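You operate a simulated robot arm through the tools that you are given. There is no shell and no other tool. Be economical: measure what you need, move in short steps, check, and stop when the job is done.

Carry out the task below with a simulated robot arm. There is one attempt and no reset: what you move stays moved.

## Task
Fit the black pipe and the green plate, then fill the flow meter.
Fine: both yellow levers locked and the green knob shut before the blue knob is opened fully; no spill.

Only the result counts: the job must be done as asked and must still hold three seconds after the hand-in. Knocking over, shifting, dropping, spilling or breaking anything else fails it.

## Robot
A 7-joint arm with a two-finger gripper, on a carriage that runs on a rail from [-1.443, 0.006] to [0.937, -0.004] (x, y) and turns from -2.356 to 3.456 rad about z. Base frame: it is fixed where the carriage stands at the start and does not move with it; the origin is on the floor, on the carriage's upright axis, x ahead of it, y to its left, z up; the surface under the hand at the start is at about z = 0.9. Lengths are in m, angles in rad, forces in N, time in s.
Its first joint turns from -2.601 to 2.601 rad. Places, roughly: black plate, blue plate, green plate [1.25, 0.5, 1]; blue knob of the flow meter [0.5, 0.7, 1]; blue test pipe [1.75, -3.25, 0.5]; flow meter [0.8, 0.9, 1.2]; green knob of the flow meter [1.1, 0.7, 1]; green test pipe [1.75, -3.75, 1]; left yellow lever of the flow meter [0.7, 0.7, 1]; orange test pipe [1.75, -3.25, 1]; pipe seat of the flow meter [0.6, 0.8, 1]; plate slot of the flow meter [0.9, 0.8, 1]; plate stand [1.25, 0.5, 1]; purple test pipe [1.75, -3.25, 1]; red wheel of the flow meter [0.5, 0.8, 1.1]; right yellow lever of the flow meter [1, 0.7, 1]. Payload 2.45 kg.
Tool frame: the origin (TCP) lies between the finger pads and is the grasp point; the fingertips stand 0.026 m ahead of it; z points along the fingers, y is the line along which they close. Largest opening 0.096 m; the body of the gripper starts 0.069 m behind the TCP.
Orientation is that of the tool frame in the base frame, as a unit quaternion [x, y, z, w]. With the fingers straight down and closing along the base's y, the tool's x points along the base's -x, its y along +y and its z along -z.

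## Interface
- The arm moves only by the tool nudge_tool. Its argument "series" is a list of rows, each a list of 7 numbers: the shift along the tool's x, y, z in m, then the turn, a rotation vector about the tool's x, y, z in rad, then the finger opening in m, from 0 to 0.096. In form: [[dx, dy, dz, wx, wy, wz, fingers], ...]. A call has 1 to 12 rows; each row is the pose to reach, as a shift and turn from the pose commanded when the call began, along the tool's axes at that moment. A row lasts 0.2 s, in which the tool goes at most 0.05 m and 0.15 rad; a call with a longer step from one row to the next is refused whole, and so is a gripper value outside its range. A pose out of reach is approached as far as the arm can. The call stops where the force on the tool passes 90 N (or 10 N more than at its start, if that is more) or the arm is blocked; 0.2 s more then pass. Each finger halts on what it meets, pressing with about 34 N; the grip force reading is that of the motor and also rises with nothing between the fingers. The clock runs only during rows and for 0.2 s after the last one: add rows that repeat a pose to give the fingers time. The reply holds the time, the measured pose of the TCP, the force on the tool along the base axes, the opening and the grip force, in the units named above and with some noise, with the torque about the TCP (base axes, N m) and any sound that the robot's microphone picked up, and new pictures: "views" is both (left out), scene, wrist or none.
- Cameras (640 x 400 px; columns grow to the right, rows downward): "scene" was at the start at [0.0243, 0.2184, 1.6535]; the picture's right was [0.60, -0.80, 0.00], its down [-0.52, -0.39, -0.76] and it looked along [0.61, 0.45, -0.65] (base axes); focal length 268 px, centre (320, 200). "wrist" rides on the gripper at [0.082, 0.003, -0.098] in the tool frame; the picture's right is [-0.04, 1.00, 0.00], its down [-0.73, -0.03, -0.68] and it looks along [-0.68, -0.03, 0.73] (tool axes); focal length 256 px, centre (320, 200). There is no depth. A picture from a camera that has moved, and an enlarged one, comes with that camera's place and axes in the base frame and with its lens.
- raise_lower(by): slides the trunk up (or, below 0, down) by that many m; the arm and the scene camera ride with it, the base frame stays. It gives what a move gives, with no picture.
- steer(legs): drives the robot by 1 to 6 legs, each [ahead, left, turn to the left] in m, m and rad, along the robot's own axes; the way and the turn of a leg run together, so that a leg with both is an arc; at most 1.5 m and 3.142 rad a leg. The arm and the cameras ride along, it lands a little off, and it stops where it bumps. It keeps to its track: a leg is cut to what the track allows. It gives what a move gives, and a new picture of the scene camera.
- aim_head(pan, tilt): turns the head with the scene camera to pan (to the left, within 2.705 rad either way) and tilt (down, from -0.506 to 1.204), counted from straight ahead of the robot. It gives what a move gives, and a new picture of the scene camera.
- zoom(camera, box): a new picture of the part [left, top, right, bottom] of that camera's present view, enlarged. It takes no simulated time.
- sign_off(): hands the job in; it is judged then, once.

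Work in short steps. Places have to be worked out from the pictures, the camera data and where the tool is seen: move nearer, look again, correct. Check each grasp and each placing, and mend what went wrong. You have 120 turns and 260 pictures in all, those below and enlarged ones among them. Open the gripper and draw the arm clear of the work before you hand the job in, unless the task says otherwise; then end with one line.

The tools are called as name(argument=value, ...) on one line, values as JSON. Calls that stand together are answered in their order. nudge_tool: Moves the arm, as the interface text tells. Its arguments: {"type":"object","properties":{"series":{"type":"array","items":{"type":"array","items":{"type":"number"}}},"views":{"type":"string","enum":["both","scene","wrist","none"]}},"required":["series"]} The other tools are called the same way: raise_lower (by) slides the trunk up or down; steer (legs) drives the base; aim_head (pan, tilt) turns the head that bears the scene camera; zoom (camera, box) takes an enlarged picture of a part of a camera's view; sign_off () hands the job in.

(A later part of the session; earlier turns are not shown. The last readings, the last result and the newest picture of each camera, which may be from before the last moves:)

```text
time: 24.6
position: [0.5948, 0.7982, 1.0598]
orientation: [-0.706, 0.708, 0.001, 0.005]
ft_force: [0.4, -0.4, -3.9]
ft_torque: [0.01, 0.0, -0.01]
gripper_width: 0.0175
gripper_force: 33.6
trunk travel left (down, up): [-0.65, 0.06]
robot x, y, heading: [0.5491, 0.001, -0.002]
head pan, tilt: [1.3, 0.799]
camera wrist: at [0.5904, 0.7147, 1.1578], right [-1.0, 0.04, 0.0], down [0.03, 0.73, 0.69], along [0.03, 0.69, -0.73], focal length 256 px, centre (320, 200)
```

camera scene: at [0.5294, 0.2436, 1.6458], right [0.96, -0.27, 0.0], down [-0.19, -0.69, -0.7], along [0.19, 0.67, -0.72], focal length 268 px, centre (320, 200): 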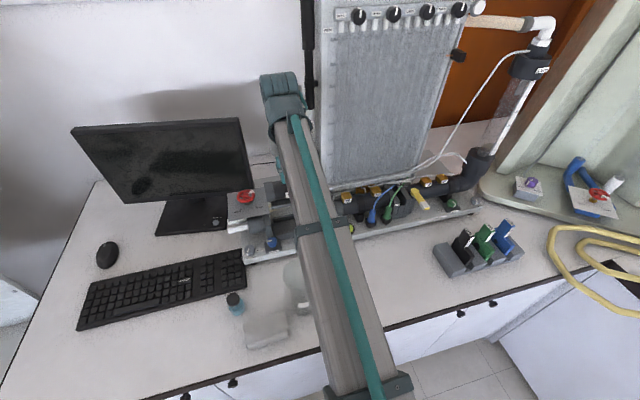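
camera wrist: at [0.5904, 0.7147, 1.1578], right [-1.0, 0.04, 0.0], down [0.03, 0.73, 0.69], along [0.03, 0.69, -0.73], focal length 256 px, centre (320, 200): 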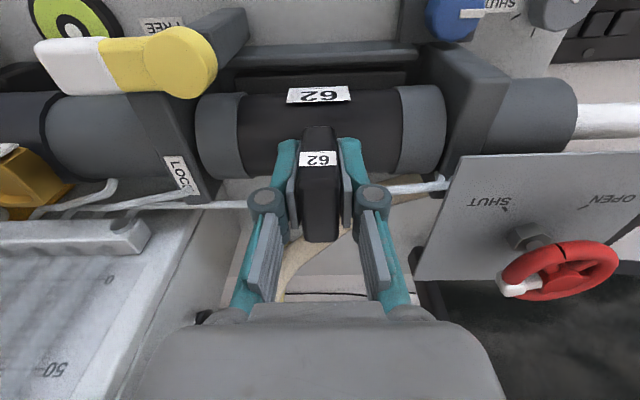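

It dropped freely between the rails (z 1.060, no contact). I keep lowering until it seats.

nudge_tool(series=[[0, 0, 0.007, 0, 0, 0, 0.0], [0, 0, 0.013, 0, 0, 0, 0.0], [0, 0, 0.018, 0, 0, 0, 0.0], [0, 0, 0.022, 0, 0, 0, 0.0], [0, 0, 0.022, 0, 0, 0, 0.0]], views="wrist")

```text
time: 25.4
position: [0.5948, 0.7968, 1.0584]
orientation: [-0.706, 0.708, 0.007, 0.011]
ft_force: [0.2, -6.7, 39.6]
ft_torque: [-1.74, 0.2, 0.02]
gripper_width: 0.0177
gripper_force: 33.6
trunk travel left (down, up): [-0.65, 0.06]
robot x, y, heading: [0.5519, -0.001, -0.002]
head pan, tilt: [1.3, 0.799]
stopped in row 3: the force on the tool passed its limit at 98 N (the readings are from after the stop); the commanded pose is now the measured one
camera wrist: at [0.5903, 0.7129, 1.1537], right [-1.0, 0.04, 0.0], down [0.03, 0.72, 0.7], along [0.03, 0.7, -0.72], focal length 256 px, centre (320, 200)
```

wrist: 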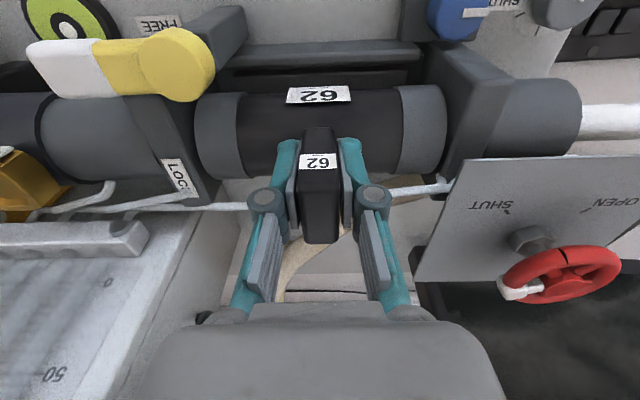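

The foot bottom is now at z ≈ 0.9585 = base plate level (rail top 0.984 minus 0.025 height), so the pipe is seated. I relax the press and open the fingers.

nudge_tool(series=[[0, 0, -0.001, 0, 0, 0, 0.0], [0, 0, -0.001, 0, 0, 0, 0.02], [0, 0, -0.001, 0, 0, 0, 0.04], [0, 0, -0.001, 0, 0, 0, 0.05], [0, 0, -0.03, 0, 0, 0, 0.05], [0, 0, -0.07, 0, 0, 0, 0.05], [0.01, 0, -0.1, 0, 0, 0, 0.05], [0.03, 0, -0.1, 0, 0, 0, 0.05], [0.03, 0, -0.1, 0, 0, 0, 0.05]])

zoom(camera="wrist", box=[160, 0, 480, 200])

```text
time: 27.4
position: [0.594, 0.7699, 1.1512]
orientation: [-0.706, 0.708, 0.005, 0.01]
ft_force: [-0.2, -0.3, 0.5]
ft_torque: [-0.03, -0.01, -0.02]
gripper_width: 0.05
gripper_force: 0.0
trunk travel left (down, up): [-0.65, 0.06]
robot x, y, heading: [0.5513, -0.0062, -0.0]
head pan, tilt: [1.3, 0.799]
camera scene: at [0.5305, 0.2434, 1.6458], right [0.96, -0.27, 0.0], down [-0.19, -0.69, -0.7], along [0.19, 0.67, -0.72], focal length 268 px, centre (320, 200)
camera wrist: at [0.59, 0.6853, 1.247], right [-1.0, 0.04, 0.0], down [0.03, 0.72, 0.69], along [0.03, 0.69, -0.72], focal length 256 px, centre (320, 200)
```

scene: 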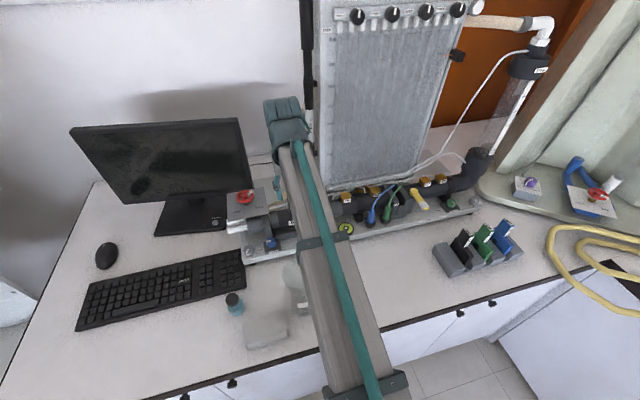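
wrist: 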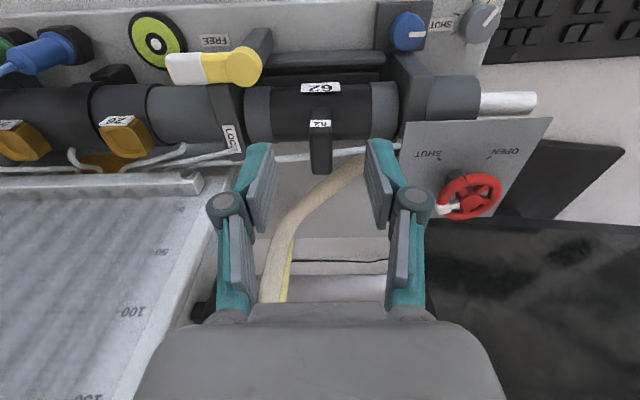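

```text
2.00 times, centred on (320, 100) of wrist
camera zoom: at [0.59, 0.6853, 1.247], right [-1.0, 0.04, 0.0], down [0.03, 0.72, 0.69], along [0.03, 0.69, -0.72], focal length 512 px, centre (320, 400)
```

zoom: 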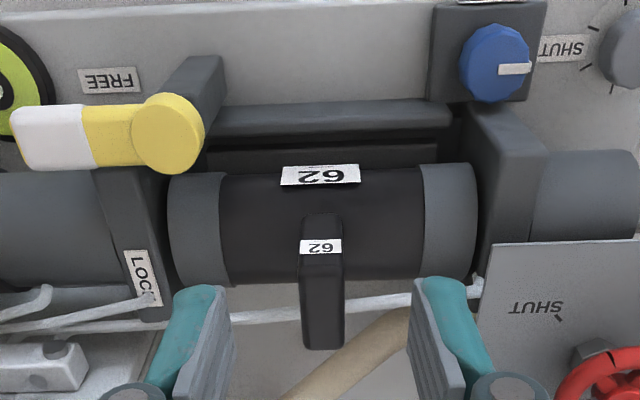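

The pipe sits aligned with the stubs. Next the left lever: I straighten the tool, close the fingers and touch the lever's white end from above to learn its height.

nudge_tool(series=[[0.01, -0.03, 0, -0.007, 0.021, 0, 0.03], [0.02, -0.06, 0, -0.007, 0.021, 0, 0.0], [0.031, -0.09, 0, -0.007, 0.021, 0, 0.0], [0.031, -0.094, 0.03, -0.007, 0.021, 0, 0.0], [0.031, -0.094, 0.06, -0.007, 0.021, 0, 0.0], [0.031, -0.094, 0.07, -0.007, 0.021, 0, 0.0], [0.031, -0.094, 0.074, -0.007, 0.021, 0, 0.0], [0.031, -0.094, 0.078, -0.007, 0.021, 0, 0.0]], views="wrist")

```text
time: 29.2
position: [0.687, 0.7408, 1.0723]
orientation: [-0.707, 0.707, 0.002, 0.0]
ft_force: [0.0, 0.0, -0.7]
ft_torque: [-0.01, -0.01, -0.04]
gripper_width: 0.0002
gripper_force: 28.2
trunk travel left (down, up): [-0.65, 0.06]
robot x, y, heading: [0.5549, -0.0024, 0.003]
head pan, tilt: [1.3, 0.799]
camera wrist: at [0.6852, 0.6583, 1.17], right [-1.0, 0.04, 0.0], down [0.03, 0.73, 0.68], along [0.03, 0.68, -0.73], focal length 256 px, centre (320, 200)
```

wrist: 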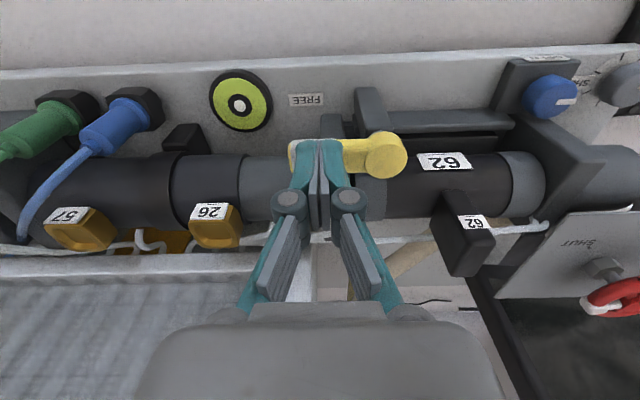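

No contact yet with tips at 1.046; keep lowering slowly over the lever.

nudge_tool(series=[[0, 0, 0.003, 0, 0, 0, 0.0], [0, 0, 0.006, 0, 0, 0, 0.0], [0, 0, 0.009, 0, 0, 0, 0.0], [0, 0, 0.009, 0, 0, 0, 0.0]], views="wrist")

zoom(camera="wrist", box=[240, 80, 420, 190])

```text
time: 30.2
position: [0.6876, 0.7394, 1.07]
orientation: [-0.706, 0.709, 0.005, 0.004]
ft_force: [5.0, 19.5, 73.6]
ft_torque: [0.21, -0.11, -0.53]
gripper_width: 0.0059
gripper_force: 28.7
trunk travel left (down, up): [-0.65, 0.06]
robot x, y, heading: [0.5544, -0.0015, -0.0]
head pan, tilt: [1.3, 0.799]
camera wrist: at [0.6848, 0.6567, 1.167], right [-1.0, 0.04, 0.0], down [0.03, 0.72, 0.69], along [0.03, 0.69, -0.73], focal length 256 px, centre (320, 200)
```

wrist: 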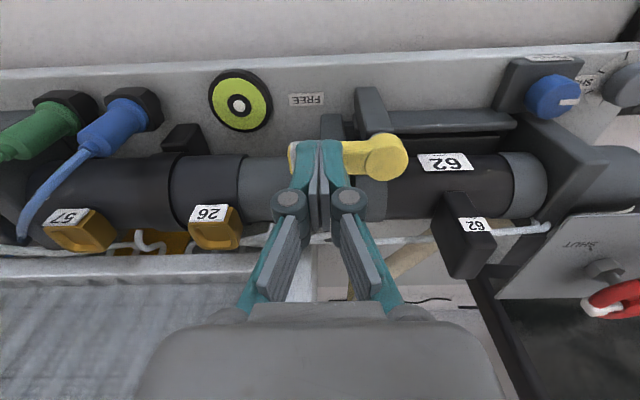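

```text
3.56 times, centred on (330, 135) of wrist
camera zoom: at [0.6848, 0.6567, 1.167], right [-1.0, 0.04, 0.0], down [0.03, 0.72, 0.69], along [0.03, 0.69, -0.73], focal length 910 px, centre (284, 431)
```

zoom: 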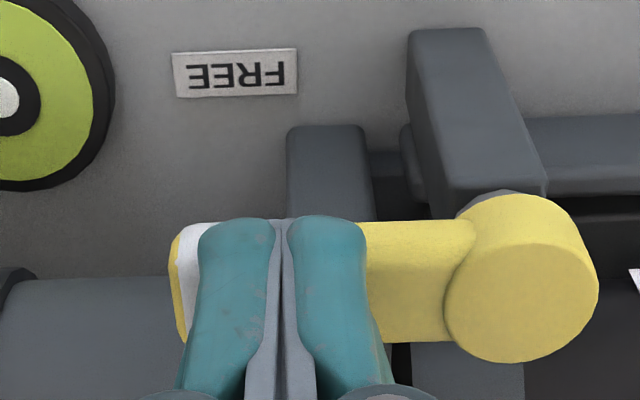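

Lever top is at z ≈ 1.045, pivot ≈ (0.652, 0.739), tip at x ≈ 0.706. I lift and turn the tool back to close along y, to straddle the lever.

nudge_tool(series=[[0, 0, -0.03, 0, 0, 0, 0.02], [0, 0, -0.06, 0, 0, 0.145, 0.04], [0, -0.0045, -0.06, 0, 0, 0.29, 0.04], [0, -0.0045, -0.06, 0, 0, 0.435, 0.04], [0, -0.0045, -0.06, 0, 0, 0.58, 0.04], [0, -0.0045, -0.06, 0, 0, 0.725, 0.04], [0, -0.0045, -0.06, 0, 0, 0.87, 0.04], [0, -0.0045, -0.06, 0, 0, 1.015, 0.04], [0, -0.0045, -0.06, 0, 0, 1.16, 0.04], [0, -0.0045, -0.06, 0, 0, 1.305, 0.04], [0, -0.0045, -0.06, 0, 0, 1.45, 0.04], [0, -0.0045, -0.06, 0, 0, 1.571, 0.04]], views="wrist")

```text
time: 32.8
position: [0.6924, 0.7419, 1.1234]
orientation: [0.002, 1.0, -0.001, -0.001]
ft_force: [-0.2, -0.6, 0.8]
ft_torque: [0.02, 0.02, 0.03]
gripper_width: 0.0406
gripper_force: 0.0
trunk travel left (down, up): [-0.65, 0.06]
robot x, y, heading: [0.5524, 0.0019, 0.001]
head pan, tilt: [1.3, 0.799]
camera wrist: at [0.6116, 0.7434, 1.2219], right [0.05, 1.0, 0.0], down [0.73, -0.03, 0.68], along [0.68, -0.03, -0.74], focal length 256 px, centre (320, 200)
```

wrist: 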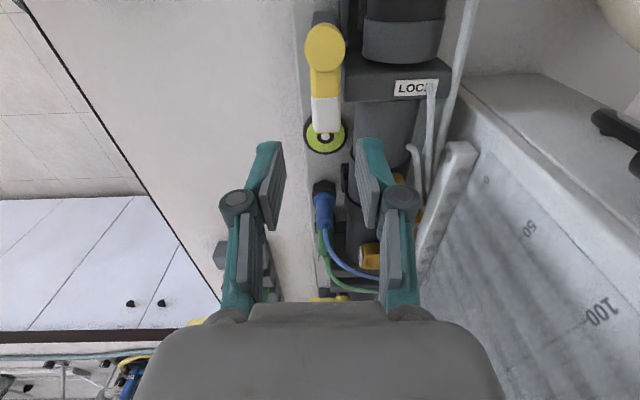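

The fork straddles the lever. Descend to z ≈ 1.062 and close on it.

nudge_tool(series=[[0, 0, 0.03, 0, 0, 0, 0.045], [0, 0.001, 0.055, 0, 0, 0, 0.045], [0, 0.001, 0.061, 0, 0, 0, 0.04], [0, 0.001, 0.061, 0, 0, 0, 0.0], [0, 0.001, 0.061, 0, 0, 0, 0.0]], views="wrist")

```text
time: 34.0
position: [0.6941, 0.7447, 1.0619]
orientation: [0.002, 1.0, 0.003, -0.001]
ft_force: [2.1, 22.3, 7.5]
ft_torque: [0.57, 0.19, -0.57]
gripper_width: 0.0197
gripper_force: 44.7
trunk travel left (down, up): [-0.65, 0.06]
robot x, y, heading: [0.5506, -0.0018, -0.003]
head pan, tilt: [1.3, 0.799]
camera wrist: at [0.6117, 0.7473, 1.1608], right [0.04, 1.0, 0.01], down [0.73, -0.04, 0.68], along [0.68, -0.03, -0.74], focal length 256 px, centre (320, 200)
```

wrist: 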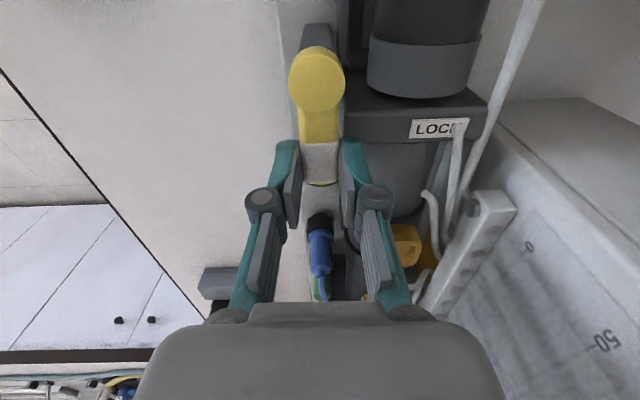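

Lever gripped (0.0197). I swing it about its pivot, first half.

nudge_tool(series=[[0.0003, 0.0053, 0, 0, 0, -0.13, 0.0], [0.0014, 0.0105, 0, 0, 0, -0.26, 0.0], [0.0031, 0.0156, 0, 0, 0, -0.39, 0.0], [0.0054, 0.0204, 0, 0, 0, -0.52, 0.0], [0.0084, 0.0248, 0, 0, 0, -0.65, 0.0], [0.0118, 0.0288, 0, 0, 0, -0.78, 0.0]], views="wrist")

```text
time: 35.4
position: [0.6814, 0.7739, 1.0627]
orientation: [-0.38, 0.925, 0.006, 0.001]
ft_force: [1.9, 37.1, 25.2]
ft_torque: [0.6, 0.27, -1.15]
gripper_width: 0.02
gripper_force: 45.1
trunk travel left (down, up): [-0.65, 0.06]
robot x, y, heading: [0.5524, 0.0005, -0.007]
head pan, tilt: [1.3, 0.799]
camera wrist: at [0.6209, 0.7178, 1.1597], right [-0.67, 0.74, 0.01], down [0.54, 0.49, 0.68], along [0.5, 0.46, -0.73], focal length 256 px, centre (320, 200)
```

wrist: 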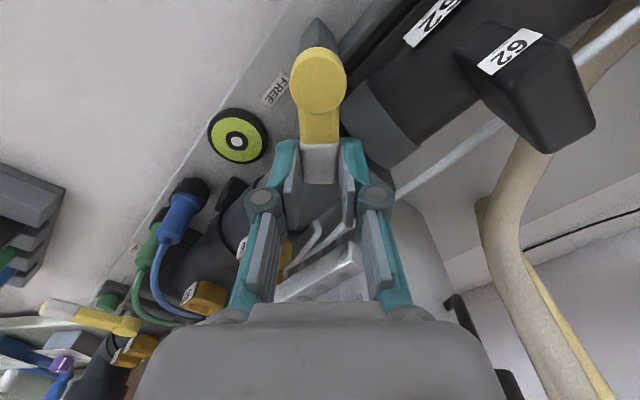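

It rotates well. I continue the second half, 2 mm higher and with a small +y correction.

nudge_tool(series=[[-0.001, 0.0063, -0.002, 0, 0, -0.13, 0.0], [-0.0007, 0.0126, -0.002, 0, 0, -0.26, 0.0], [0.001, 0.0177, -0.002, 0, 0, -0.39, 0.0], [0.0033, 0.0225, -0.002, 0, 0, -0.52, 0.0], [0.0063, 0.0269, -0.002, 0, 0, -0.65, 0.0], [0.0097, 0.0309, -0.002, 0, 0, -0.78, 0.0], [0.0097, 0.0309, -0.002, 0, 0, -0.78, 0.0]], views="wrist")

```text
time: 37.0
position: [0.6514, 0.7872, 1.0626]
orientation: [-0.704, 0.711, 0.0, -0.001]
ft_force: [-7.7, 13.2, -14.4]
ft_torque: [1.51, 0.08, -0.28]
gripper_width: 0.02
gripper_force: 44.3
trunk travel left (down, up): [-0.65, 0.06]
robot x, y, heading: [0.5526, -0.0013, -0.001]
head pan, tilt: [1.3, 0.799]
camera wrist: at [0.6471, 0.7054, 1.1602], right [-1.0, 0.05, 0.0], down [0.04, 0.73, 0.68], along [0.03, 0.68, -0.73], focal length 256 px, centre (320, 200)
```

wrist: 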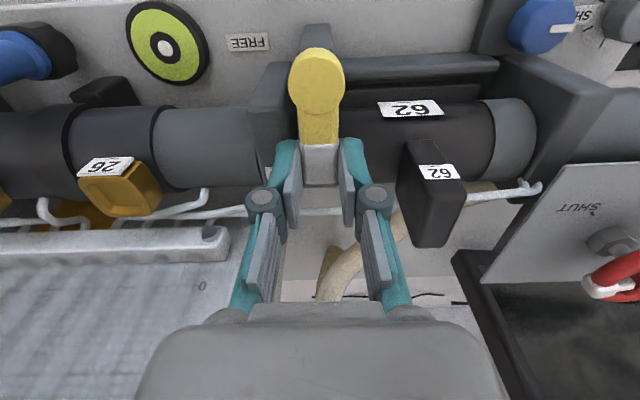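

Lever now points to +y across the collar. I push a little further to feel for the stop.

nudge_tool(series=[[0.0002, 0.0035, 0, 0, 0, -0.08, 0.0], [0.0006, 0.0065, 0, 0, 0, -0.15, 0.0], [0.0006, 0.0065, 0, 0, 0, -0.15, 0.0]], views="wrist")

```text
time: 37.8
position: [0.6499, 0.7866, 1.0624]
orientation: [0.753, -0.658, 0.0, 0.001]
ft_force: [12.7, 8.5, -20.0]
ft_torque: [0.46, -0.41, -1.25]
gripper_width: 0.0228
gripper_force: 45.0
trunk travel left (down, up): [-0.65, 0.06]
robot x, y, heading: [0.553, -0.0028, -0.001]
head pan, tilt: [1.3, 0.799]
camera wrist: at [0.6575, 0.7048, 1.1605], right [-1.0, -0.09, 0.0], down [-0.07, 0.73, 0.68], along [-0.06, 0.67, -0.74], focal length 256 px, centre (320, 200)
```

wrist: 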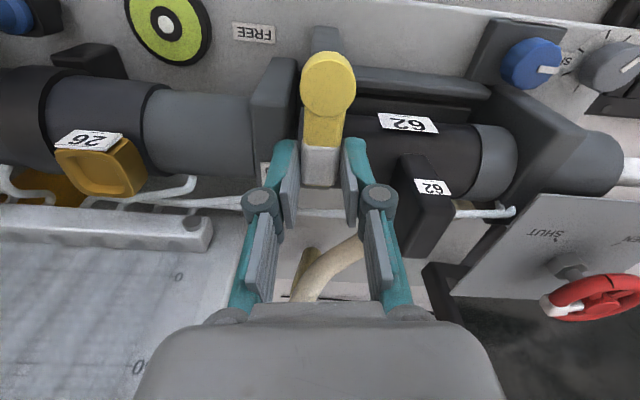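

The lever is against its stop (locked). I release, lift, and look.

nudge_tool(series=[[0, 0, 0, 0, 0, 0, 0.02], [0, 0, 0, 0, 0, 0, 0.04], [0, 0, 0, 0, 0, 0, 0.045], [0, 0, -0.03, 0, 0, 0, 0.045], [0, 0, -0.07, 0, 0, 0.07, 0.06], [0.03, 0, -0.11, 0, 0, 0.15, 0.096], [0.05, 0, -0.11, 0, 0, 0.15, 0.096]], views="wrist")

zoom(camera="wrist", box=[230, 60, 470, 210])

```text
time: 39.4
position: [0.6544, 0.7353, 1.1758]
orientation: [-0.703, 0.712, 0.0, -0.001]
ft_force: [0.2, 0.0, 0.3]
ft_torque: [0.0, -0.02, 0.01]
gripper_width: 0.0958
gripper_force: 0.0
trunk travel left (down, up): [-0.65, 0.06]
robot x, y, heading: [0.5535, -0.0042, -0.004]
head pan, tilt: [1.3, 0.799]
camera wrist: at [0.6494, 0.6517, 1.2726], right [-1.0, 0.05, 0.0], down [0.04, 0.73, 0.68], along [0.04, 0.68, -0.73], focal length 256 px, centre (320, 200)
```

wrist: 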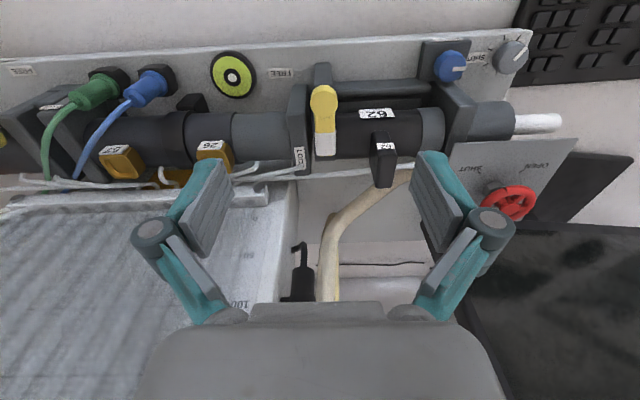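

```text
2.67 times, centred on (350, 135) of wrist
camera zoom: at [0.6494, 0.6517, 1.2726], right [-1.0, 0.05, 0.0], down [0.04, 0.73, 0.68], along [0.04, 0.68, -0.73], focal length 683 px, centre (240, 373)
```

zoom: 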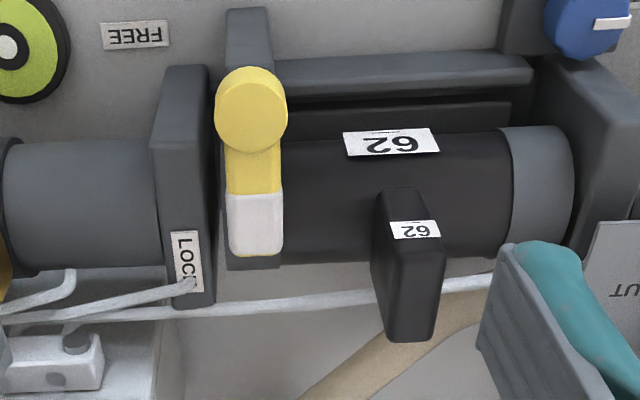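

Left lever is locked over the collar. Now to the plates: I move over toward the stand and aim the head at it.

nudge_tool(series=[[0.026, -0.04, -0.01, 0, 0, 0, 0.096], [0.052, -0.08, -0.02, 0, 0, 0, 0.096], [0.078, -0.12, -0.03, 0, 0, 0, 0.096], [0.104, -0.16, -0.04, 0, 0, 0, 0.096], [0.13, -0.2, -0.04, 0, 0, 0, 0.096], [0.156, -0.24, -0.04, 0, 0, 0, 0.096], [0.182, -0.28, -0.04, 0, 0, 0, 0.096], [0.208, -0.32, -0.04, 0, 0, 0, 0.096], [0.234, -0.36, -0.04, 0, 0, 0, 0.096], [0.26, -0.4, -0.04, 0, 0, 0, 0.096], [0.286, -0.44, -0.04, 0, 0, 0, 0.096], [0.31, -0.475, -0.04, 0, 0, 0, 0.096]], views="wrist")

aim_head(pan=0.8, tilt=0.75)

```text
time: 42.0
position: [1.1241, 0.4183, 1.2132]
orientation: [-0.703, 0.711, 0.001, -0.001]
ft_force: [-0.4, 0.2, -0.2]
ft_torque: [0.01, 0.01, 0.01]
gripper_width: 0.0961
gripper_force: 0.1
trunk travel left (down, up): [-0.65, 0.06]
robot x, y, heading: [0.5549, 0.0018, -0.003]
head pan, tilt: [1.3, 0.799]
camera wrist: at [1.1201, 0.3355, 1.3109], right [-1.0, 0.05, 0.0], down [0.04, 0.73, 0.68], along [0.03, 0.68, -0.73], focal length 256 px, centre (320, 200)
```

wrist: 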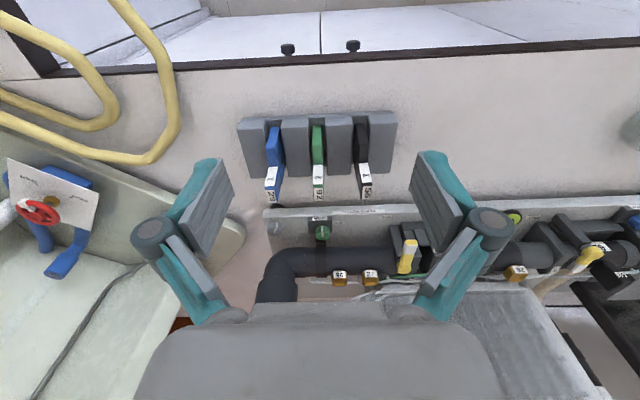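

```text
time: 42.9
position: [1.1229, 0.4172, 1.2132]
orientation: [-0.702, 0.712, 0.0, -0.001]
ft_force: [0.2, -0.2, -0.2]
ft_torque: [0.04, 0.02, -0.01]
gripper_width: 0.0961
gripper_force: 0.0
trunk travel left (down, up): [-0.65, 0.06]
robot x, y, heading: [0.5527, -0.0016, 0.001]
head pan, tilt: [0.799, 0.75]
camera scene: at [0.5666, 0.225, 1.6498], right [0.72, -0.7, 0.0], down [-0.48, -0.49, -0.73], along [0.51, 0.52, -0.68], focal length 268 px, centre (320, 200)
```

scene: 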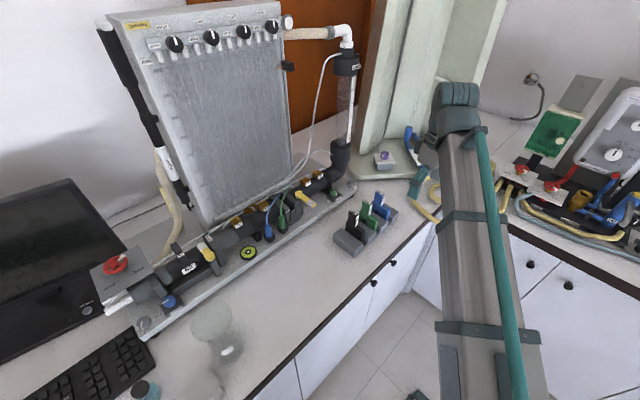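

zoom(camera="wrist", box=[220, 90, 420, 215])

zoom(camera="scene", box=[320, 180, 410, 260])

zoom(camera="scene", box=[250, 160, 360, 240])

```text
3.20 times, centred on (320, 152) of wrist
camera zoom: at [1.1189, 0.3361, 1.311], right [-1.0, 0.05, 0.0], down [0.04, 0.73, 0.68], along [0.03, 0.68, -0.73], focal length 819 px, centre (320, 352)
```

zoom: 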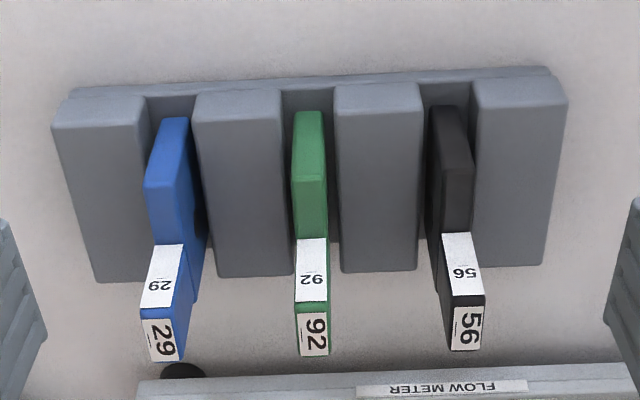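

```text
5.00 times, centred on (365, 220) of scene
camera zoom: at [0.5666, 0.225, 1.6498], right [0.72, -0.7, 0.0], down [-0.48, -0.49, -0.73], along [0.51, 0.52, -0.68], focal length 1342 px, centre (95, 100)
```

zoom: 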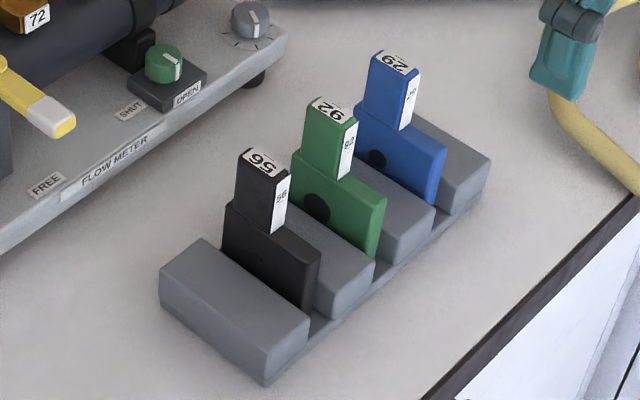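

```text
5.00 times, centred on (305, 200) of scene
camera zoom: at [0.5666, 0.225, 1.6498], right [0.72, -0.7, 0.0], down [-0.48, -0.49, -0.73], along [0.51, 0.52, -0.68], focal length 1342 px, centre (395, 200)
```

zoom: 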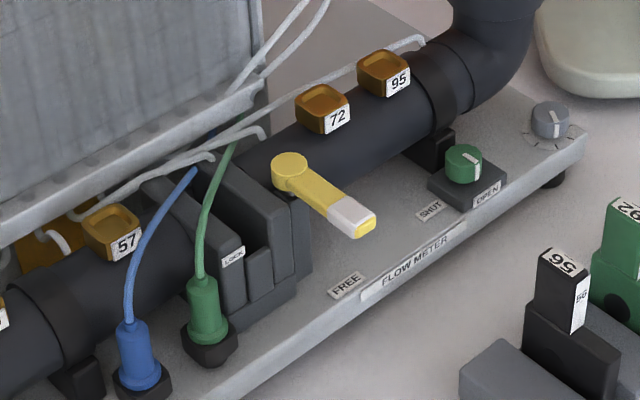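

Green plate's handle: centre ≈ (1.1325, 0.5755), top z ≈ 1.039, body top ≈ 0.99, thin along x. I move above it at z ≈ 1.08.

nudge_tool(series=[[-0.04, -0.002, 0, 0, 0, -0.014, 0.06], [-0.08, -0.004, 0, 0, 0, -0.014, 0.06], [-0.12, -0.006, 0, 0, 0, -0.014, 0.06], [-0.158, -0.007, 0.02, 0, 0, -0.014, 0.06], [-0.158, -0.007, 0.06, 0, 0, -0.014, 0.06], [-0.158, -0.007, 0.1, 0, 0, -0.014, 0.06], [-0.158, -0.007, 0.125, 0, 0, -0.014, 0.06], [-0.158, -0.007, 0.125, 0, 0, -0.014, 0.06]], views="wrist")

zoom(camera="wrist", box=[220, 60, 420, 185])

```text
time: 44.7
position: [1.1316, 0.5767, 1.0876]
orientation: [0.707, -0.707, -0.002, 0.0]
ft_force: [-0.2, 0.9, 0.2]
ft_torque: [0.0, 0.01, 0.0]
gripper_width: 0.0602
gripper_force: 0.1
trunk travel left (down, up): [-0.65, 0.06]
robot x, y, heading: [0.5555, 0.0013, 0.002]
head pan, tilt: [0.799, 0.75]
camera wrist: at [1.1289, 0.4948, 1.1858], right [-1.0, 0.04, 0.0], down [0.03, 0.73, 0.68], along [0.03, 0.68, -0.73], focal length 256 px, centre (320, 200)
```

wrist: 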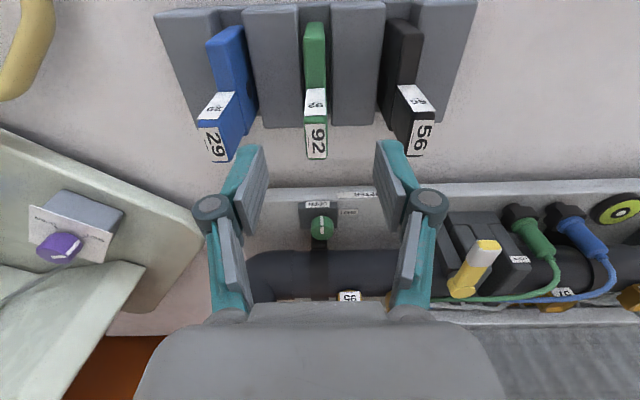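

```text
3.20 times, centred on (320, 122) of wrist
camera zoom: at [1.1289, 0.4948, 1.1858], right [-1.0, 0.04, 0.0], down [0.03, 0.73, 0.68], along [0.03, 0.68, -0.73], focal length 819 px, centre (320, 448)
```

zoom: 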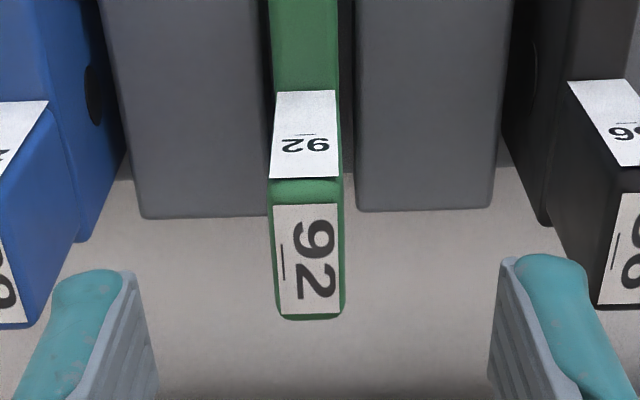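

Aligned within 3 mm. Descend to z ≈ 1.022 and grip.

nudge_tool(series=[[-0.002, -0.003, 0.03, 0, 0, 0, 0.06], [-0.002, -0.003, 0.055, 0, 0, 0, 0.06], [-0.002, -0.003, 0.065, 0, 0, 0, 0.06], [-0.002, -0.003, 0.065, 0, 0, 0, 0.03], [-0.002, -0.003, 0.065, 0, 0, 0, 0.0], [-0.002, -0.003, 0.065, 0, 0, 0, 0.0], [-0.002, -0.003, 0.065, 0, 0, 0, 0.0]], views="wrist")

```text
time: 46.3
position: [1.135, 0.5791, 1.0234]
orientation: [0.708, -0.707, -0.001, 0.001]
ft_force: [-0.4, -0.2, -0.1]
ft_torque: [-0.01, -0.03, 0.0]
gripper_width: 0.0155
gripper_force: 33.9
trunk travel left (down, up): [-0.65, 0.06]
robot x, y, heading: [0.5531, -0.0037, -0.005]
head pan, tilt: [0.799, 0.75]
camera wrist: at [1.1322, 0.4965, 1.1214], right [-1.0, 0.04, 0.0], down [0.03, 0.73, 0.68], along [0.03, 0.68, -0.73], focal length 256 px, centre (320, 200)
```

wrist: 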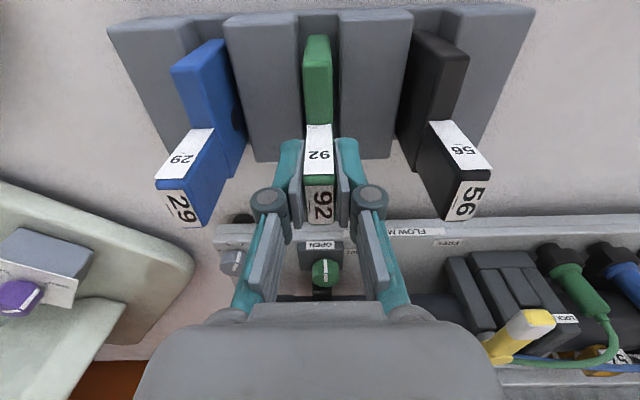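

Plate gripped. Lift it straight out and hold it where the wrist camera can see the slot beside the fingers.

nudge_tool(series=[[0, 0, -0.03, 0, 0, 0, 0.0], [0, 0, -0.06, 0, 0, 0, 0.0], [0, 0, -0.1, 0, 0, 0, 0.0], [0, 0, -0.14, 0, 0, 0, 0.0], [0, 0, -0.17, 0, 0, 0, 0.0], [0.0, 0.04, -0.17, 0, 0, 0, 0.0], [0.0, 0.08, -0.17, 0, 0, 0, 0.0], [0.0, 0.08, -0.17, 0, 0, 0, 0.0]])

zoom(camera="scene", box=[230, 150, 350, 240])

zoom(camera="wrist", box=[330, 130, 530, 255])

```text
time: 48.1
position: [1.0567, 0.5781, 1.1948]
orientation: [0.707, -0.707, 0.0, 0.001]
ft_force: [-0.3, -0.1, -2.2]
ft_torque: [0.02, -0.03, 0.02]
gripper_width: 0.0153
gripper_force: 33.6
trunk travel left (down, up): [-0.65, 0.06]
robot x, y, heading: [0.5502, -0.0013, -0.001]
head pan, tilt: [0.799, 0.75]
camera scene: at [0.567, 0.2251, 1.6498], right [0.72, -0.7, 0.0], down [-0.48, -0.49, -0.73], along [0.51, 0.52, -0.68], focal length 268 px, centre (320, 200)
camera wrist: at [1.053, 0.4965, 1.2917], right [-1.0, 0.04, 0.0], down [0.03, 0.73, 0.68], along [0.03, 0.68, -0.73], focal length 256 px, centre (320, 200)
```

scene: 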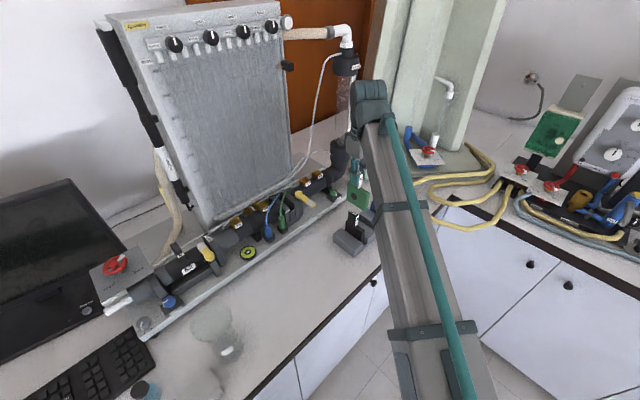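
wrist: 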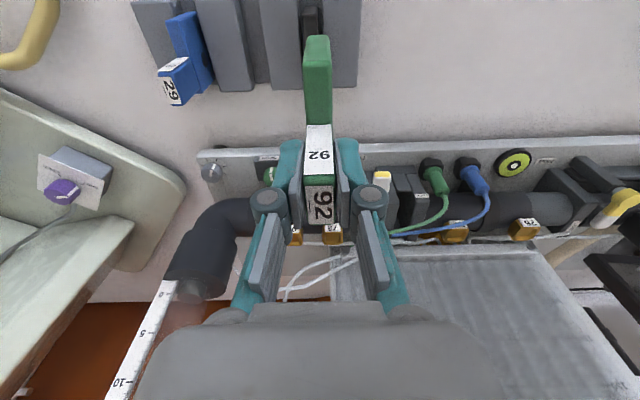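

```text
4.44 times, centred on (290, 195) of scene
camera zoom: at [0.567, 0.2251, 1.6498], right [0.72, -0.7, 0.0], down [-0.48, -0.49, -0.73], along [0.51, 0.52, -0.68], focal length 1193 px, centre (453, 222)
```

zoom: 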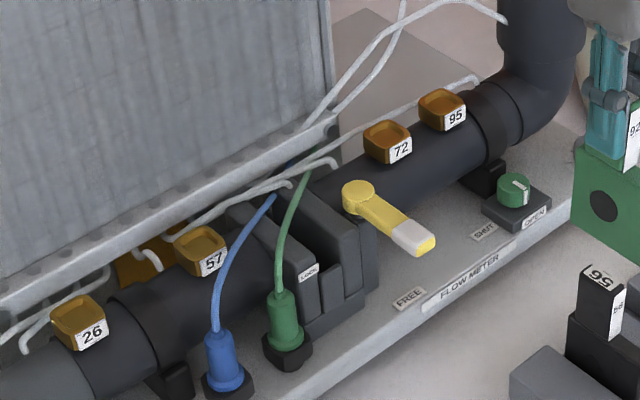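

```text
3.20 times, centred on (430, 192) of wrist
camera zoom: at [1.053, 0.4965, 1.2917], right [-1.0, 0.04, 0.0], down [0.03, 0.73, 0.68], along [0.03, 0.68, -0.73], focal length 819 px, centre (-32, 224)
```

zoom: 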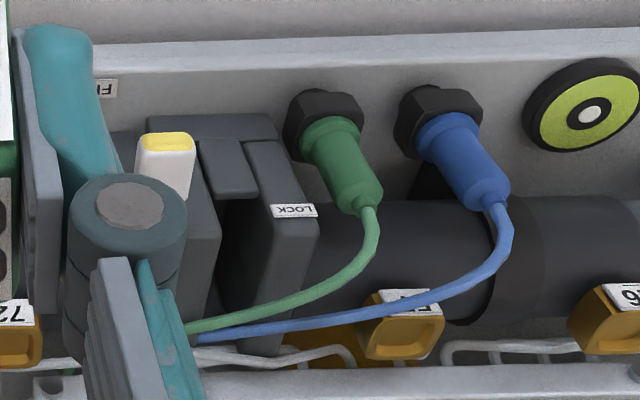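

I enlarge the slot area further in both cameras to measure its edges.

zoom(camera="wrist", box=[360, 155, 440, 205])

zoom(camera="scene", box=[275, 175, 345, 225])

zoom(camera="scene", box=[320, 150, 400, 210])

```text
8.00 times, centred on (400, 180) of wrist
camera zoom: at [1.053, 0.4965, 1.2917], right [-1.0, 0.04, 0.0], down [0.03, 0.73, 0.68], along [0.03, 0.68, -0.73], focal length 2048 px, centre (-320, 360)
```

zoom: 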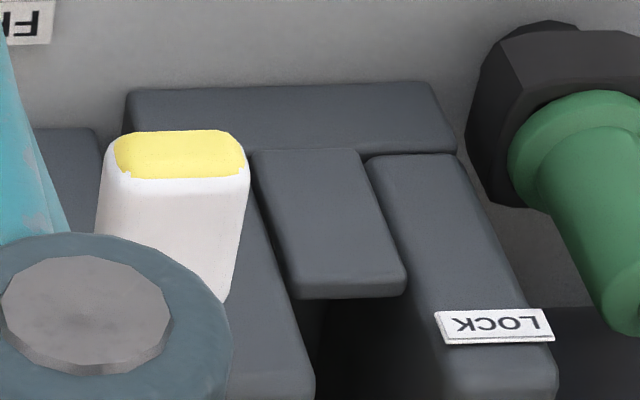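

```text
8.00 times, centred on (310, 200) of scene
camera zoom: at [0.567, 0.2251, 1.6498], right [0.72, -0.7, 0.0], down [-0.48, -0.49, -0.73], along [0.51, 0.52, -0.68], focal length 2148 px, centre (400, 200)
```

zoom: 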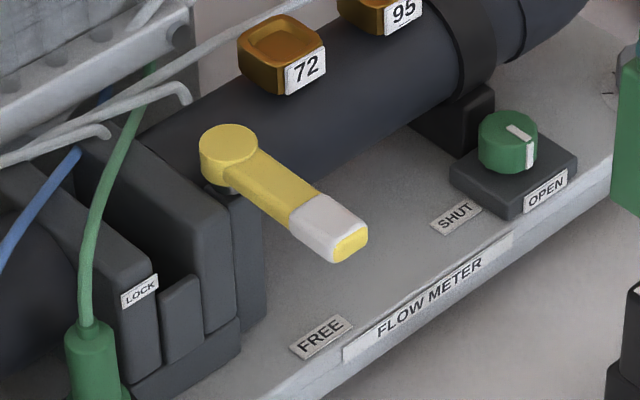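

```text
6.67 times, centred on (360, 180) of scene
camera zoom: at [0.567, 0.2251, 1.6498], right [0.72, -0.7, 0.0], down [-0.48, -0.49, -0.73], along [0.51, 0.52, -0.68], focal length 1790 px, centre (53, 333)
```

zoom: 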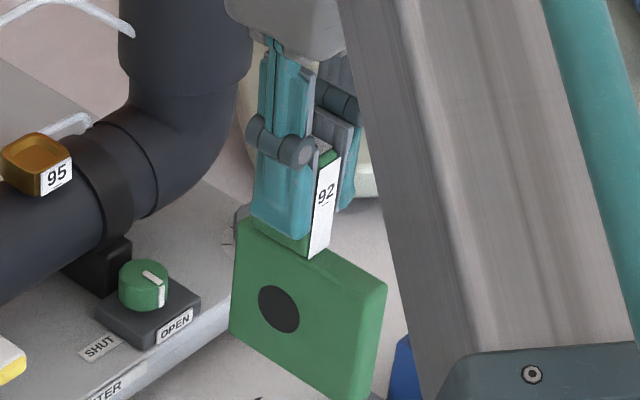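

The slot centre is ≈ x 0.945, y from ≈ 0.75, tops ≈ 1.026. The green and blue cables pass near it, so I view it from the other side to see how they run.

nudge_tool(series=[[0.0, 0.045, 0, 0, 0, 0, 0.0], [-0.01, 0.09, 0, 0, 0, 0, 0.0], [-0.03, 0.135, 0, 0, 0, 0, 0.0], [-0.05, 0.18, 0, 0, 0, 0, 0.0], [-0.06, 0.225, 0, 0, 0, 0, 0.0], [-0.07, 0.27, 0, 0, 0, 0, 0.0], [-0.07, 0.27, 0, 0, 0, 0, 0.0]], views="wrist")

zoom(camera="wrist", box=[120, 110, 280, 210])

zoom(camera="scene", box=[245, 165, 325, 225])

```text
time: 49.7
position: [0.7852, 0.649, 1.196]
orientation: [-0.707, 0.707, 0.0, -0.001]
ft_force: [0.3, 0.4, -1.2]
ft_torque: [0.0, 0.02, 0.0]
gripper_width: 0.0151
gripper_force: 34.2
trunk travel left (down, up): [-0.65, 0.06]
robot x, y, heading: [0.5522, 0.0003, -0.001]
head pan, tilt: [0.799, 0.75]
camera wrist: at [0.783, 0.5664, 1.2925], right [-1.0, 0.04, 0.0], down [0.03, 0.73, 0.68], along [0.03, 0.68, -0.73], focal length 256 px, centre (320, 200)
```

wrist: 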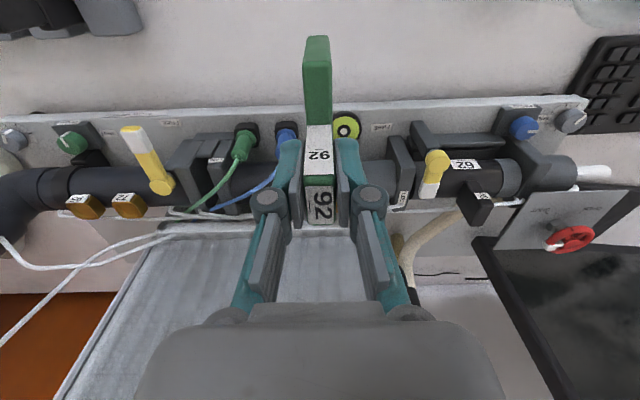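

```text
4.00 times, centred on (200, 160) of wrist
camera zoom: at [0.783, 0.5664, 1.2925], right [-1.0, 0.04, 0.0], down [0.03, 0.73, 0.68], along [0.03, 0.68, -0.73], focal length 1024 px, centre (800, 360)
```

zoom: 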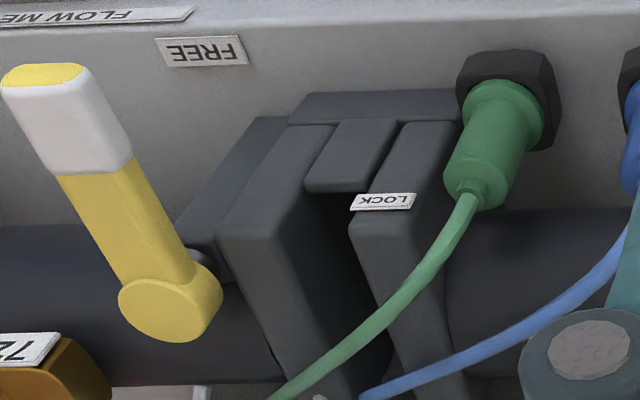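

```text
6.67 times, centred on (285, 195) of scene
camera zoom: at [0.5669, 0.2252, 1.6498], right [0.72, -0.7, 0.0], down [-0.48, -0.49, -0.73], along [0.51, 0.52, -0.68], focal length 1790 px, centre (553, 233)
```

zoom: 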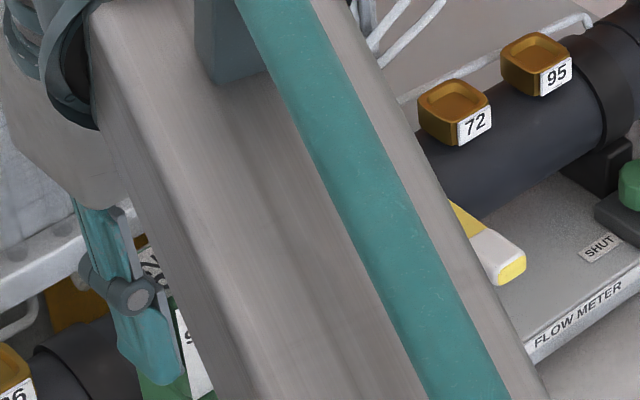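

Slot: x ≈ 0.9415, front stop's back face at y ≈ 0.748. Plate front is ≈ 0.0515 ahead of the TCP, so TCP y ≈ 0.802. I move above the slot at z ≈ 1.196.

nudge_tool(series=[[-0.02, -0.04, 0, 0, 0, 0, 0.0], [-0.04, -0.08, 0, 0, 0, 0, 0.0], [-0.06, -0.12, 0, 0, 0, 0, 0.0], [-0.08, -0.156, 0, 0, 0, 0, 0.0], [-0.12, -0.156, 0, 0, 0, 0, 0.0], [-0.153, -0.156, 0.0, 0, 0, 0, 0.0], [-0.153, -0.156, 0.0, 0, 0, 0, 0.0]])

zoom(camera="wrist", box=[220, 0, 420, 125])

```text
time: 51.3
position: [0.943, 0.7977, 1.1936]
orientation: [-0.707, 0.708, 0.002, -0.001]
ft_force: [-1.8, -18.5, -8.7]
ft_torque: [1.59, -0.13, -0.21]
gripper_width: 0.0152
gripper_force: 33.8
trunk travel left (down, up): [-0.65, 0.06]
robot x, y, heading: [0.548, -0.0072, -0.005]
head pan, tilt: [0.799, 0.75]
camera scene: at [0.5669, 0.223, 1.65], right [0.72, -0.7, 0.0], down [-0.48, -0.49, -0.73], along [0.51, 0.52, -0.68], focal length 268 px, centre (320, 200)
camera wrist: at [0.9392, 0.717, 1.2924], right [-1.0, 0.04, 0.0], down [0.03, 0.73, 0.68], along [0.03, 0.68, -0.73], focal length 256 px, centre (320, 200)
```

scene: 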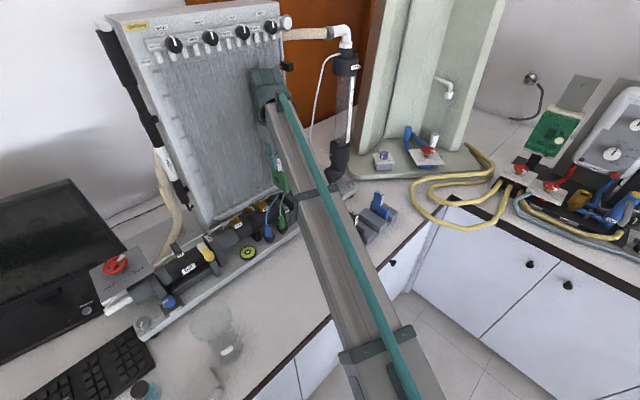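
wrist: 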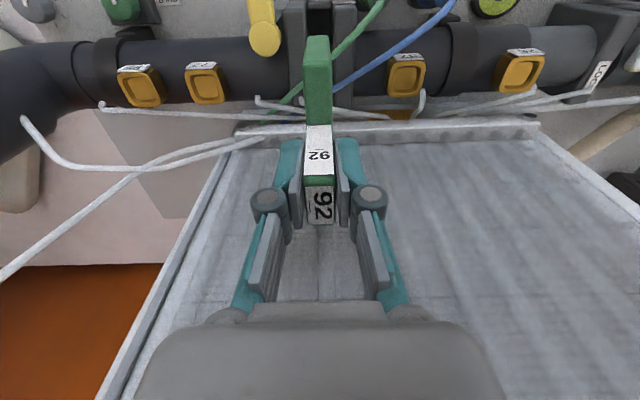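

```text
3.20 times, centred on (320, 62) of wrist
camera zoom: at [0.9392, 0.717, 1.2924], right [-1.0, 0.04, 0.0], down [0.03, 0.73, 0.68], along [0.03, 0.68, -0.73], focal length 819 px, centre (320, 640)
```

zoom: 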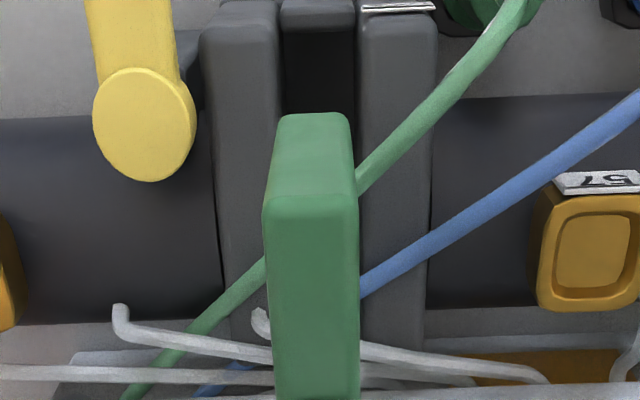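

Slight force (−18 N in y) about 9 cm above the TCP: the hand touches the panel here. I'll go back and re-grip the plate with the hand leaning away from the panel; first return it to its stand.

nudge_tool(series=[[0.04, 0, 0, 0, 0, 0, 0.0], [0.08, 0, 0, 0, 0, 0, 0.0], [0.11, -0.04, 0, 0, 0, 0, 0.0], [0.14, -0.08, 0, 0, 0, 0, 0.0], [0.17, -0.12, 0, 0, 0, 0, 0.0], [0.2, -0.16, 0, 0, 0, 0, 0.0], [0.223, -0.194, 0, 0, 0, 0, 0.0], [0.223, -0.194, 0, 0, 0, 0, 0.0]], views="wrist")

```text
time: 53.1
position: [1.1362, 0.5771, 1.1935]
orientation: [0.708, -0.706, -0.001, 0.001]
ft_force: [0.1, 0.1, -1.1]
ft_torque: [0.04, -0.02, 0.02]
gripper_width: 0.0151
gripper_force: 34.1
trunk travel left (down, up): [-0.65, 0.06]
robot x, y, heading: [0.5502, -0.0043, 0.0]
head pan, tilt: [0.799, 0.75]
camera wrist: at [1.133, 0.4954, 1.2916], right [-1.0, 0.04, 0.0], down [0.03, 0.73, 0.68], along [0.02, 0.68, -0.73], focal length 256 px, centre (320, 200)
```

wrist: 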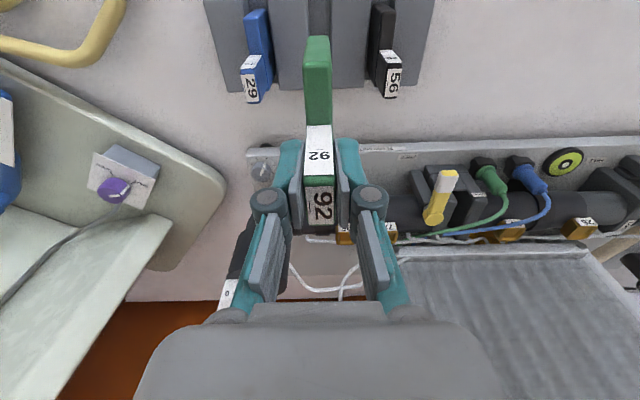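

Lower it into its stand slot.

nudge_tool(series=[[0, 0, 0.04, 0, 0, 0, 0.0], [0, 0, 0.08, 0, 0, 0, 0.0], [0, 0, 0.11, 0, 0, 0, 0.0], [0, 0, 0.13, 0, 0, 0, 0.0], [0, 0, 0.145, 0, 0, 0, 0.0], [0, 0, 0.155, 0, 0, 0, 0.0], [0, 0, 0.163, 0, 0, 0, 0.0], [0, 0, 0.168, 0, 0, 0, 0.0]], views="wrist")

```text
time: 54.9
position: [1.1358, 0.5785, 1.0263]
orientation: [-0.707, 0.708, 0.002, 0.0]
ft_force: [0.9, 0.0, -0.6]
ft_torque: [-0.02, -0.01, 0.0]
gripper_width: 0.0153
gripper_force: 34.0
trunk travel left (down, up): [-0.65, 0.06]
robot x, y, heading: [0.5522, 0.001, -0.008]
head pan, tilt: [0.799, 0.75]
camera wrist: at [1.1329, 0.4968, 1.1234], right [-1.0, 0.04, 0.0], down [0.03, 0.73, 0.68], along [0.03, 0.68, -0.73], focal length 256 px, centre (320, 200)
```

wrist: 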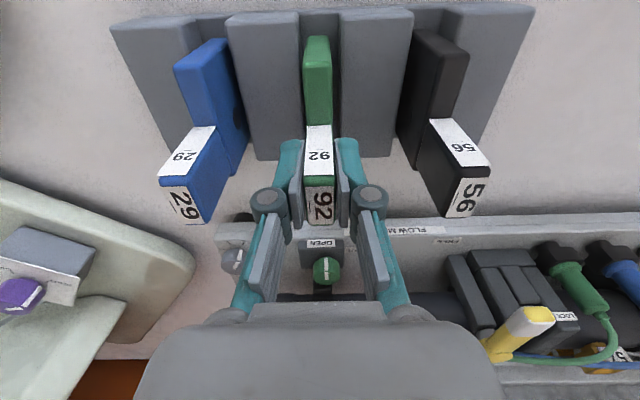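

It is back in place. I open, tilt the hand 0.25 rad away from the panel side, and re-grip.

nudge_tool(series=[[0, 0, 0.002, 0, 0, 0, 0.0], [0, 0, 0.002, 0, 0, 0, 0.03], [0, 0, 0.002, 0, 0, 0, 0.05], [0, 0, 0.0, 0, 0, 0, 0.05], [0.002, 0, 0.0, 0, -0.13, 0, 0.05], [0.003, 0, 0.0, 0, -0.26, 0, 0.05], [0.003, 0, 0.0, 0, -0.26, 0, 0.03], [0.003, 0, 0.0, 0, -0.26, 0, 0.0], [0.003, 0, 0.0, 0, -0.26, 0, 0.0], [0.003, 0, 0.0, 0, -0.26, 0, 0.0]])

```text
time: 57.1
position: [1.1362, 0.5756, 1.0251]
orientation: [-0.701, 0.702, 0.092, 0.091]
ft_force: [0.1, 0.7, 0.6]
ft_torque: [0.04, -0.06, 0.0]
gripper_width: 0.015
gripper_force: 33.7
trunk travel left (down, up): [-0.65, 0.06]
robot x, y, heading: [0.5537, 0.0001, -0.006]
head pan, tilt: [0.799, 0.75]
camera scene: at [0.5667, 0.2251, 1.6498], right [0.72, -0.7, 0.0], down [-0.48, -0.49, -0.73], along [0.51, 0.52, -0.68], focal length 268 px, centre (320, 200)
camera wrist: at [1.1328, 0.4713, 1.099], right [-1.0, 0.04, 0.01], down [0.03, 0.53, 0.85], along [0.03, 0.84, -0.53], focal length 256 px, centre (320, 200)
```

scene: 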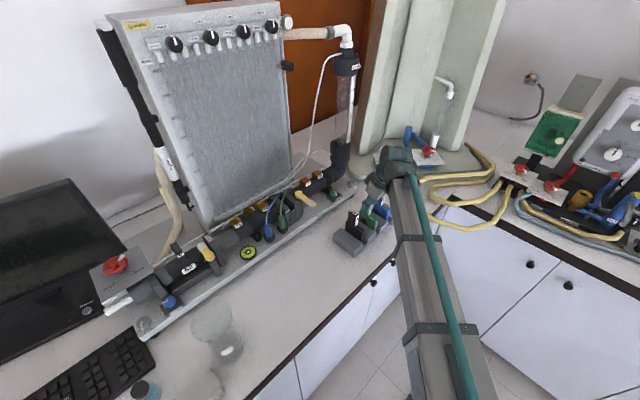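
wrist: 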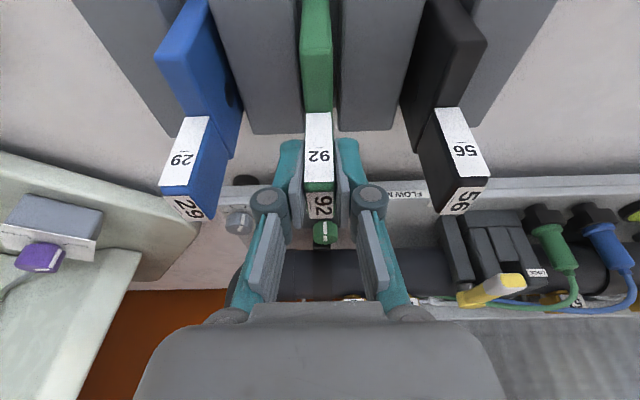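

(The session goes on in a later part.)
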